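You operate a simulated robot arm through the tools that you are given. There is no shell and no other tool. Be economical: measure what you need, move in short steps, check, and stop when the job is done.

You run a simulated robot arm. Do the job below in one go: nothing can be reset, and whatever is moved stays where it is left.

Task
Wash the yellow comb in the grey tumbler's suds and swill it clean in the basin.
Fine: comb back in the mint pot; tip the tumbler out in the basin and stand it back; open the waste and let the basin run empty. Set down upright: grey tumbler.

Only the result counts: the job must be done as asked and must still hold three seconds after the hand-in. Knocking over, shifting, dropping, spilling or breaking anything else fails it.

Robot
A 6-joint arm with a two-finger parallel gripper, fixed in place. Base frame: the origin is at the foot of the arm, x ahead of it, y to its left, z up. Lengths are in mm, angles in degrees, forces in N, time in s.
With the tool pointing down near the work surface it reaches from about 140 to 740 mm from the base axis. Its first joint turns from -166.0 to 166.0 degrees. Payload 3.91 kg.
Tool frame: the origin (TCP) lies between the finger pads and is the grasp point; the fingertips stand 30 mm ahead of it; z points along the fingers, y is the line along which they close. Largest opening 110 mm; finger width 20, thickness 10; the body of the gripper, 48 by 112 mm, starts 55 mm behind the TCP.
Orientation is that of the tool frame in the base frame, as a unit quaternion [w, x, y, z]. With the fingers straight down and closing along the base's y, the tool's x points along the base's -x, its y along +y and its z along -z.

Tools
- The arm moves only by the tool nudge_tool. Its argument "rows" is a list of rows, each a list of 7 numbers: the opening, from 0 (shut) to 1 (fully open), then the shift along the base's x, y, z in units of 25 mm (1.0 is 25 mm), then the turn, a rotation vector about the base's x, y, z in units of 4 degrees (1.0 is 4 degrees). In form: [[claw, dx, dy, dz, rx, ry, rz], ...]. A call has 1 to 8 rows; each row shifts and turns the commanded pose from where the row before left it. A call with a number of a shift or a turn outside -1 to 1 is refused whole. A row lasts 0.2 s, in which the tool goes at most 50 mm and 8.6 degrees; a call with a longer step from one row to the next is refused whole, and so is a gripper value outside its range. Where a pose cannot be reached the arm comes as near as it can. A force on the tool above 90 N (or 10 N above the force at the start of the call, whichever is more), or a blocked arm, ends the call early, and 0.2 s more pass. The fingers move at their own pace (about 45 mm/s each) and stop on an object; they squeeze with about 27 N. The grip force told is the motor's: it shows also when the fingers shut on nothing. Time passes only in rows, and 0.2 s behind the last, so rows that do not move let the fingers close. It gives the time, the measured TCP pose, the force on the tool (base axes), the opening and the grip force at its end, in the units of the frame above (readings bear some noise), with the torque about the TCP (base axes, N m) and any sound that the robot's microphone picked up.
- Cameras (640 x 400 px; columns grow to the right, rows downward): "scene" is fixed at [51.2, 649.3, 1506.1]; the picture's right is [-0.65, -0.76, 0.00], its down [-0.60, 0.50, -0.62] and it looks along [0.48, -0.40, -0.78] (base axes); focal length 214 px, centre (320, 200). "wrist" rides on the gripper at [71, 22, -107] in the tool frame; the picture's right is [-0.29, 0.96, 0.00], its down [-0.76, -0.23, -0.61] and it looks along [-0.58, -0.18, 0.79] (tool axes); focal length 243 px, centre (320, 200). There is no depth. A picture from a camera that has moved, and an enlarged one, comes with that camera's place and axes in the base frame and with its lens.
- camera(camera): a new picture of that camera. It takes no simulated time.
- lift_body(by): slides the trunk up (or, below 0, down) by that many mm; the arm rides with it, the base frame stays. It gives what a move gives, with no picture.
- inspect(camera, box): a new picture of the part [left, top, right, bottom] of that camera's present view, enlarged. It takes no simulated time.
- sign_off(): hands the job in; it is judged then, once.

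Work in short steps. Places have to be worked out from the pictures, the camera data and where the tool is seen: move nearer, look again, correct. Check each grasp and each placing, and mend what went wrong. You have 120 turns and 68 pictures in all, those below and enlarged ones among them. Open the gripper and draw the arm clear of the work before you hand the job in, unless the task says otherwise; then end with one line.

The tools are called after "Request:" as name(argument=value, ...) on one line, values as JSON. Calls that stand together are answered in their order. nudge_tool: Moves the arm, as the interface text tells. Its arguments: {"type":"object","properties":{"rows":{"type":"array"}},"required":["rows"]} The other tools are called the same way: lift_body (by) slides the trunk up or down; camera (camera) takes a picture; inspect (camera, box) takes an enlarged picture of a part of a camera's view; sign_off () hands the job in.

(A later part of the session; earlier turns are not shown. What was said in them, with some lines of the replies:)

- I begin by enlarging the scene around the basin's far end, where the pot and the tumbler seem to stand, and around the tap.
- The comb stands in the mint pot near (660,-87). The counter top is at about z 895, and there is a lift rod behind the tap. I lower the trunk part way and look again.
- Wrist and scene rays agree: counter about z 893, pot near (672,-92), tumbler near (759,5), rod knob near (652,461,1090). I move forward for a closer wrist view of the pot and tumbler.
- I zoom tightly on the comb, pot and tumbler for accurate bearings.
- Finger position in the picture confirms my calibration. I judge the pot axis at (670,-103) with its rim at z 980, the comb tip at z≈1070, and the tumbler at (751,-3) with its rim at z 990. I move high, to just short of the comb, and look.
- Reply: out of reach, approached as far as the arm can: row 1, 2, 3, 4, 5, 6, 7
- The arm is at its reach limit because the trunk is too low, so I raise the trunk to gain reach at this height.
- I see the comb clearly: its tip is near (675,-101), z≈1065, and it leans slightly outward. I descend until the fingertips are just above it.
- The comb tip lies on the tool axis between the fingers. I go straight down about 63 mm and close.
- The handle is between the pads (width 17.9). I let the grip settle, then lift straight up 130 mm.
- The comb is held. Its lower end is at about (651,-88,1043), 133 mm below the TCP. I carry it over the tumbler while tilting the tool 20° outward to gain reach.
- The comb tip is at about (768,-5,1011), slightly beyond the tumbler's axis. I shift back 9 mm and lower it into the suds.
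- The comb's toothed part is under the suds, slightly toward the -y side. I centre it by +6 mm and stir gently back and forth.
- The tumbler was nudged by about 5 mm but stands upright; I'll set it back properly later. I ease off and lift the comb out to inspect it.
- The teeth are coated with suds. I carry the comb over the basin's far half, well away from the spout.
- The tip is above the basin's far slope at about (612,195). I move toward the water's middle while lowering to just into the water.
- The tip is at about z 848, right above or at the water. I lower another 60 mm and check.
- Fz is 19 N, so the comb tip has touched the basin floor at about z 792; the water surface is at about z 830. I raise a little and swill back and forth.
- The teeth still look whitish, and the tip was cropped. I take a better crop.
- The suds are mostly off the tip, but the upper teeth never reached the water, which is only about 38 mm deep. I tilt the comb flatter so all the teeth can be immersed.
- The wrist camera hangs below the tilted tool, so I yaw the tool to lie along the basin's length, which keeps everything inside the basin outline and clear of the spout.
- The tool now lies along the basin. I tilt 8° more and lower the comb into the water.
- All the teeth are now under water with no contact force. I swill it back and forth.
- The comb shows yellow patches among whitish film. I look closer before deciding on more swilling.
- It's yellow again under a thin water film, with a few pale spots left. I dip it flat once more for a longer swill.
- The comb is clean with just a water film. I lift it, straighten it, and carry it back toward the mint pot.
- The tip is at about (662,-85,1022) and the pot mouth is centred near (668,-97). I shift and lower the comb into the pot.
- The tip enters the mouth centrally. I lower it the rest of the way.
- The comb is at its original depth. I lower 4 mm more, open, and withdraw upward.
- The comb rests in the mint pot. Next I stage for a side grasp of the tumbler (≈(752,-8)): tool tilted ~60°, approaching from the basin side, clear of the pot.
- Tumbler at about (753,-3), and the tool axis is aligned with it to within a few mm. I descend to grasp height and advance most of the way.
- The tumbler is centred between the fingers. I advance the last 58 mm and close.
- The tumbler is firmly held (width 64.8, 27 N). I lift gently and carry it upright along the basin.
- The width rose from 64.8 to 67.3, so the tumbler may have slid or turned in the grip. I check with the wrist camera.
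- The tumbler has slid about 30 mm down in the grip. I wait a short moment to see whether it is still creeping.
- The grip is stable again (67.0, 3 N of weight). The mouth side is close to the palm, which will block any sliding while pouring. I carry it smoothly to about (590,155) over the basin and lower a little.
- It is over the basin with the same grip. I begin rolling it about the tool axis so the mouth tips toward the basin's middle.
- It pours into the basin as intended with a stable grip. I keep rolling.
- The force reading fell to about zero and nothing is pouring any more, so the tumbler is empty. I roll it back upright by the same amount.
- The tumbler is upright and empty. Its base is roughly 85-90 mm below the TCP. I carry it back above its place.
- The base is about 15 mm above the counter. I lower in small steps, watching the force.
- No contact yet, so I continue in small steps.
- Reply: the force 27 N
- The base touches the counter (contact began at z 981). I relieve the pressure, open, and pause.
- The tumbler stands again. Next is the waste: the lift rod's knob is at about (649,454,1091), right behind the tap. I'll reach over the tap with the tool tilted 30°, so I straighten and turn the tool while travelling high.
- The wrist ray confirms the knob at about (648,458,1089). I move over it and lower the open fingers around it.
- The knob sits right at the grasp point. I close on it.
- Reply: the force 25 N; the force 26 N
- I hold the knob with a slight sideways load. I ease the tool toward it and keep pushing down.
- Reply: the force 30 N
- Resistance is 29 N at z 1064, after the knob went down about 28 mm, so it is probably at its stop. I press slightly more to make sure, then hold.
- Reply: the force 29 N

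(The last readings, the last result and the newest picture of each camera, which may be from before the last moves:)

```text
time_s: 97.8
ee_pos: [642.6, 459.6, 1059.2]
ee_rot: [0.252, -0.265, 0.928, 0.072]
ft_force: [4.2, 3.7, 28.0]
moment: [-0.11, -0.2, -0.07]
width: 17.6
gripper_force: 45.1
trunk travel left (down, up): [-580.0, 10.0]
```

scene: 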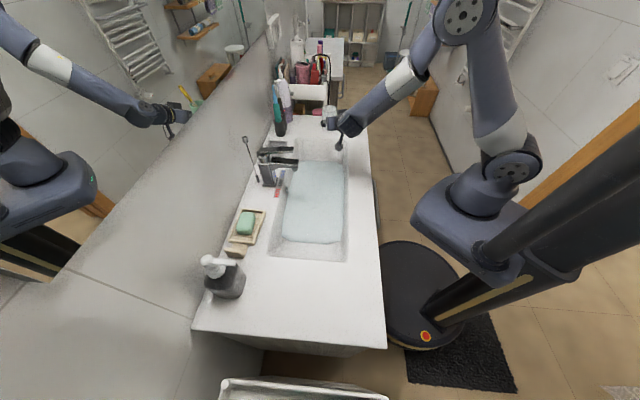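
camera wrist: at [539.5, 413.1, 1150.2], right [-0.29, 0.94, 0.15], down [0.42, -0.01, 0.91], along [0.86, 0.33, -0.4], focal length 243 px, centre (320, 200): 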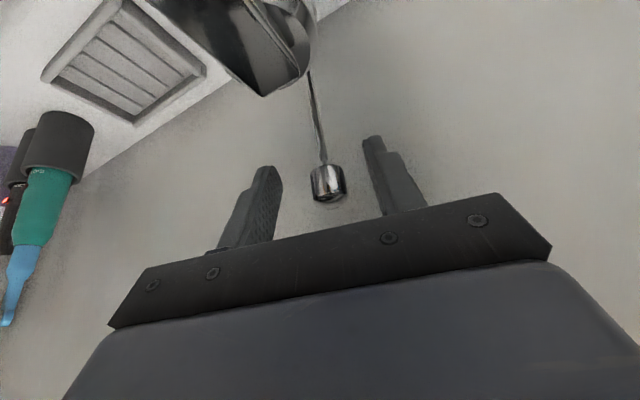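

The force is constant while the fingers creep, so the rod is at its lower stop. I open, withdraw upward, and let time pass.

Request:
nudge_tool(rows=[[0.3, 0, 0, 0, 0, 0, 0], [0.5, 0, 0, 0, 0, 0, 0], [0.5, 0, 0, 0, 0, 0, 0], [0.5, 0, 0, 0.8, 0, 0, 0], [0.5, 0, 0, 0.8, 0, 0, 0], [0.5, 0, 0, 0.8, 0, 0, 0], [0.5, 0, 0, 0.8, 0, 0, 0], [0.5, 0, 0, 0.5, 0, 0, 0]])

Request:
nudge_tool(rows=[[0.5, -0.8, -0.8, 0, 0, 0, 0], [0.5, -0.8, -0.8, 0, 0, 0, 0], [0.5, -0.8, -0.8, 0, 0, 0, 0], [0.5, -0.8, -0.8, 0, 0, 0, 0], [0.5, -0.8, -0.8, 0, 0, 0, 0], [0.5, -0.8, -0.8, 0, 0, 0, 0], [0.5, -0.8, -0.8, 0, 0, 0, 0], [0.5, -0.8, -0.8, 0, 0, 0, 0]])

Request:
nudge_tool(rows=[[0.5, -0.8, -0.8, 0, 0, 0, 0], [0.5, -0.8, -0.8, 0, 0, 0, 0], [0.5, -0.8, -0.8, 0, 0, 0, 0], [0.5, -0.8, -0.8, 0, 0, 0, 0], [0.5, 0, 0, 0, 0, 0, 0], [0.5, 0, 0, 0, 0, 0, 0], [0.5, 0, 0, 0, 0, 0, 0], [0.5, 0, 0, 0, 0, 0, 0]])

Request:
camera(camera="scene")

```text
time_s: 99.6
ee_pos: [644.1, 461.0, 1146.4]
ee_rot: [0.25, -0.266, 0.928, 0.071]
ft_force: [-0.4, -0.2, 0.5]
moment: [-0.03, -0.02, -0.02]
width: 54.9
gripper_force: 0.0
trunk travel left (down, up): [-580.0, 10.0]
```

```text
time_s: 101.4
ee_pos: [482.1, 298.9, 1147.5]
ee_rot: [0.25, -0.265, 0.929, 0.071]
ft_force: [0.4, 0.6, -0.8]
moment: [0.01, 0.02, -0.03]
width: 55.0
gripper_force: 0.2
trunk travel left (down, up): [-580.0, 10.0]
```

```text
time_s: 103.2
ee_pos: [403.3, 219.8, 1148.2]
ee_rot: [0.25, -0.266, 0.928, 0.072]
ft_force: [-0.4, -0.2, 0.5]
moment: [-0.01, 0.0, 0.01]
width: 55.1
gripper_force: 0.0
trunk travel left (down, up): [-580.0, 10.0]
```

```text
2 pictures are left
```

scene: 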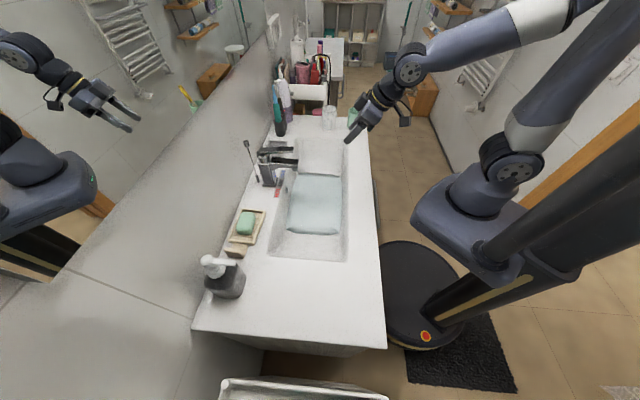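

The water is draining: its outline has shrunk. I draw the arm further away and let time pass.

Request:
nudge_tool(rows=[[1, -0.3, -0.9, 0, 0, 0, 0], [1, -0.3, -0.9, 0, 0, 0, 0], [1, -0.3, -0.9, 0, 0, 0, 0], [1, -0.3, -0.9, 0, 0, 0, 0], [1, -0.3, -0.9, 0, 0, 0, 0], [1, -0.3, -0.9, 0, 0, 0, 0], [1, -0.3, -0.9, 0, 0, 0, 0], [1, -0.3, -0.9, 0, 0, 0, 0]])

Request:
nudge_tool(rows=[[1, 0, 0, 0, 0, 0, 0], [1, 0, 0, 0, 0, 0, 0], [1, 0, 0, 0, 0, 0, 0], [1, 0, 0, 0, 0, 0, 0], [1, 0, 0, 0, 0, 0, 0], [1, 0, 0, 0, 0, 0, 0], [1, 0, 0, 0, 0, 0, 0], [1, 0, 0, 0, 0, 0, 0]])

Request:
nudge_tool(rows=[[1, 0, 0, 0, 0, 0, 0], [1, 0, 0, 0, 0, 0, 0], [1, 0, 0, 0, 0, 0, 0], [1, 0, 0, 0, 0, 0, 0], [1, 0, 0, 0, 0, 0, 0], [1, 0, 0, 0, 0, 0, 0], [1, 0, 0, 0, 0, 0, 0], [1, 0, 0, 0, 0, 0, 0]])

Request:
nudge_tool(rows=[[1, 0, 0, 0, 0, 0, 0], [1, 0, 0, 0, 0, 0, 0], [1, 0, 0, 0, 0, 0, 0], [1, 0, 0, 0, 0, 0, 0], [1, 0, 0, 0, 0, 0, 0], [1, 0, 0, 0, 0, 0, 0], [1, 0, 0, 0, 0, 0, 0], [1, 0, 0, 0, 0, 0, 0]])

Request:
nudge_tool(rows=[[1, 0, 0, 0, 0, 0, 0], [1, 0, 0, 0, 0, 0, 0], [1, 0, 0, 0, 0, 0, 0], [1, 0, 0, 0, 0, 0, 0], [1, 0, 0, 0, 0, 0, 0], [1, 0, 0, 0, 0, 0, 0], [1, 0, 0, 0, 0, 0, 0], [1, 0, 0, 0, 0, 0, 0]])

Request:
nudge_tool(rows=[[1, 0, 0, 0, 0, 0, 0], [1, 0, 0, 0, 0, 0, 0], [1, 0, 0, 0, 0, 0, 0], [1, 0, 0, 0, 0, 0, 0], [1, 0, 0, 0, 0, 0, 0], [1, 0, 0, 0, 0, 0, 0], [1, 0, 0, 0, 0, 0, 0], [1, 0, 0, 0, 0, 0, 0]])

Request:
nudge_tool(rows=[[1, 0, 0, 0, 0, 0, 0], [1, 0, 0, 0, 0, 0, 0], [1, 0, 0, 0, 0, 0, 0], [1, 0, 0, 0, 0, 0, 0], [1, 0, 0, 0, 0, 0, 0], [1, 0, 0, 0, 0, 0, 0], [1, 0, 0, 0, 0, 0, 0], [1, 0, 0, 0, 0, 0, 0]])

Request:
nudge_tool(rows=[[1, 0, 0, 0, 0, 0, 0], [1, 0, 0, 0, 0, 0, 0], [1, 0, 0, 0, 0, 0, 0], [1, 0, 0, 0, 0, 0, 0], [1, 0, 0, 0, 0, 0, 0], [1, 0, 0, 0, 0, 0, 0], [1, 0, 0, 0, 0, 0, 0], [1, 0, 0, 0, 0, 0, 0]])

Request:
inspect(camera="scene", box=[220, 76, 400, 276])

```text
time_s: 105.0
ee_pos: [343.5, 41.5, 1146.9]
ee_rot: [0.25, -0.266, 0.928, 0.072]
ft_force: [-0.4, 0.7, 0.3]
moment: [-0.01, -0.01, -0.02]
width: 109.8
gripper_force: 0.1
trunk travel left (down, up): [-580.0, 10.0]
```

```text
time_s: 106.8
ee_pos: [343.5, 40.6, 1146.6]
ee_rot: [0.25, -0.266, 0.928, 0.071]
ft_force: [-0.9, 0.6, 0.6]
moment: [0.01, 0.0, 0.05]
width: 109.9
gripper_force: 0.1
trunk travel left (down, up): [-580.0, 10.0]
```

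```text
time_s: 108.6
ee_pos: [344.3, 40.3, 1146.8]
ee_rot: [0.25, -0.266, 0.928, 0.071]
ft_force: [0.2, 0.3, -0.1]
moment: [-0.01, -0.02, 0.01]
width: 109.9
gripper_force: 0.0
trunk travel left (down, up): [-580.0, 10.0]
```

```text
time_s: 110.4
ee_pos: [344.7, 40.5, 1146.6]
ee_rot: [0.25, -0.266, 0.928, 0.072]
ft_force: [0.9, 1.1, -0.4]
moment: [0.04, 0.01, 0.01]
width: 110.0
gripper_force: 0.0
trunk travel left (down, up): [-580.0, 10.0]
```

```text
time_s: 112.2
ee_pos: [343.3, 41.3, 1147.0]
ee_rot: [0.249, -0.266, 0.928, 0.072]
ft_force: [1.0, -0.3, 0.3]
moment: [0.0, 0.0, -0.03]
width: 109.9
gripper_force: 0.0
trunk travel left (down, up): [-580.0, 10.0]
```

```text
time_s: 114.0
ee_pos: [344.3, 40.1, 1146.2]
ee_rot: [0.25, -0.266, 0.928, 0.071]
ft_force: [0.0, 0.9, 0.4]
moment: [0.02, 0.01, -0.01]
width: 110.0
gripper_force: 0.0
trunk travel left (down, up): [-580.0, 10.0]
```

```text
time_s: 115.8
ee_pos: [344.1, 41.1, 1146.5]
ee_rot: [0.249, -0.266, 0.928, 0.071]
ft_force: [0.2, -0.5, 0.4]
moment: [-0.02, -0.03, -0.02]
width: 109.9
gripper_force: 0.1
trunk travel left (down, up): [-580.0, 10.0]
```

```text
time_s: 117.6
ee_pos: [345.1, 41.2, 1147.1]
ee_rot: [0.25, -0.266, 0.928, 0.072]
ft_force: [0.6, -0.4, -0.9]
moment: [-0.02, 0.03, -0.01]
width: 110.2
gripper_force: 0.1
trunk travel left (down, up): [-580.0, 10.0]
```

```text
2.00 times, centred on (310, 176) of scene
camera zoom: at [51.2, 649.3, 1506.1], right [-0.65, -0.76, 0.0], down [-0.6, 0.5, -0.62], along [0.48, -0.4, -0.78], focal length 429 px, centre (340, 248)
```

zoom: 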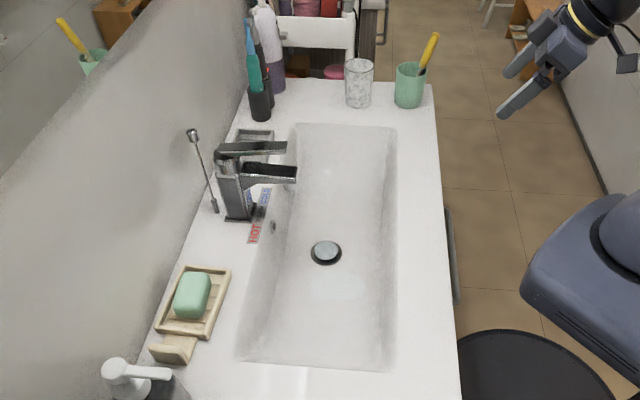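

The basin is empty with the waste open, the tumbler stands upright in its place, the comb is in the mint pot, and the arm is clear with the gripper open. I hand in.

Request:
sign_off()

```text
The job is handed in.
```

The yellow comb is washed, swilled clean and back in the mint pot. The grey tumbler is tipped out and standing upright within about 6 mm of its original place. The waste is open, the basin has run empty, and the arm is clear with the gripper open.
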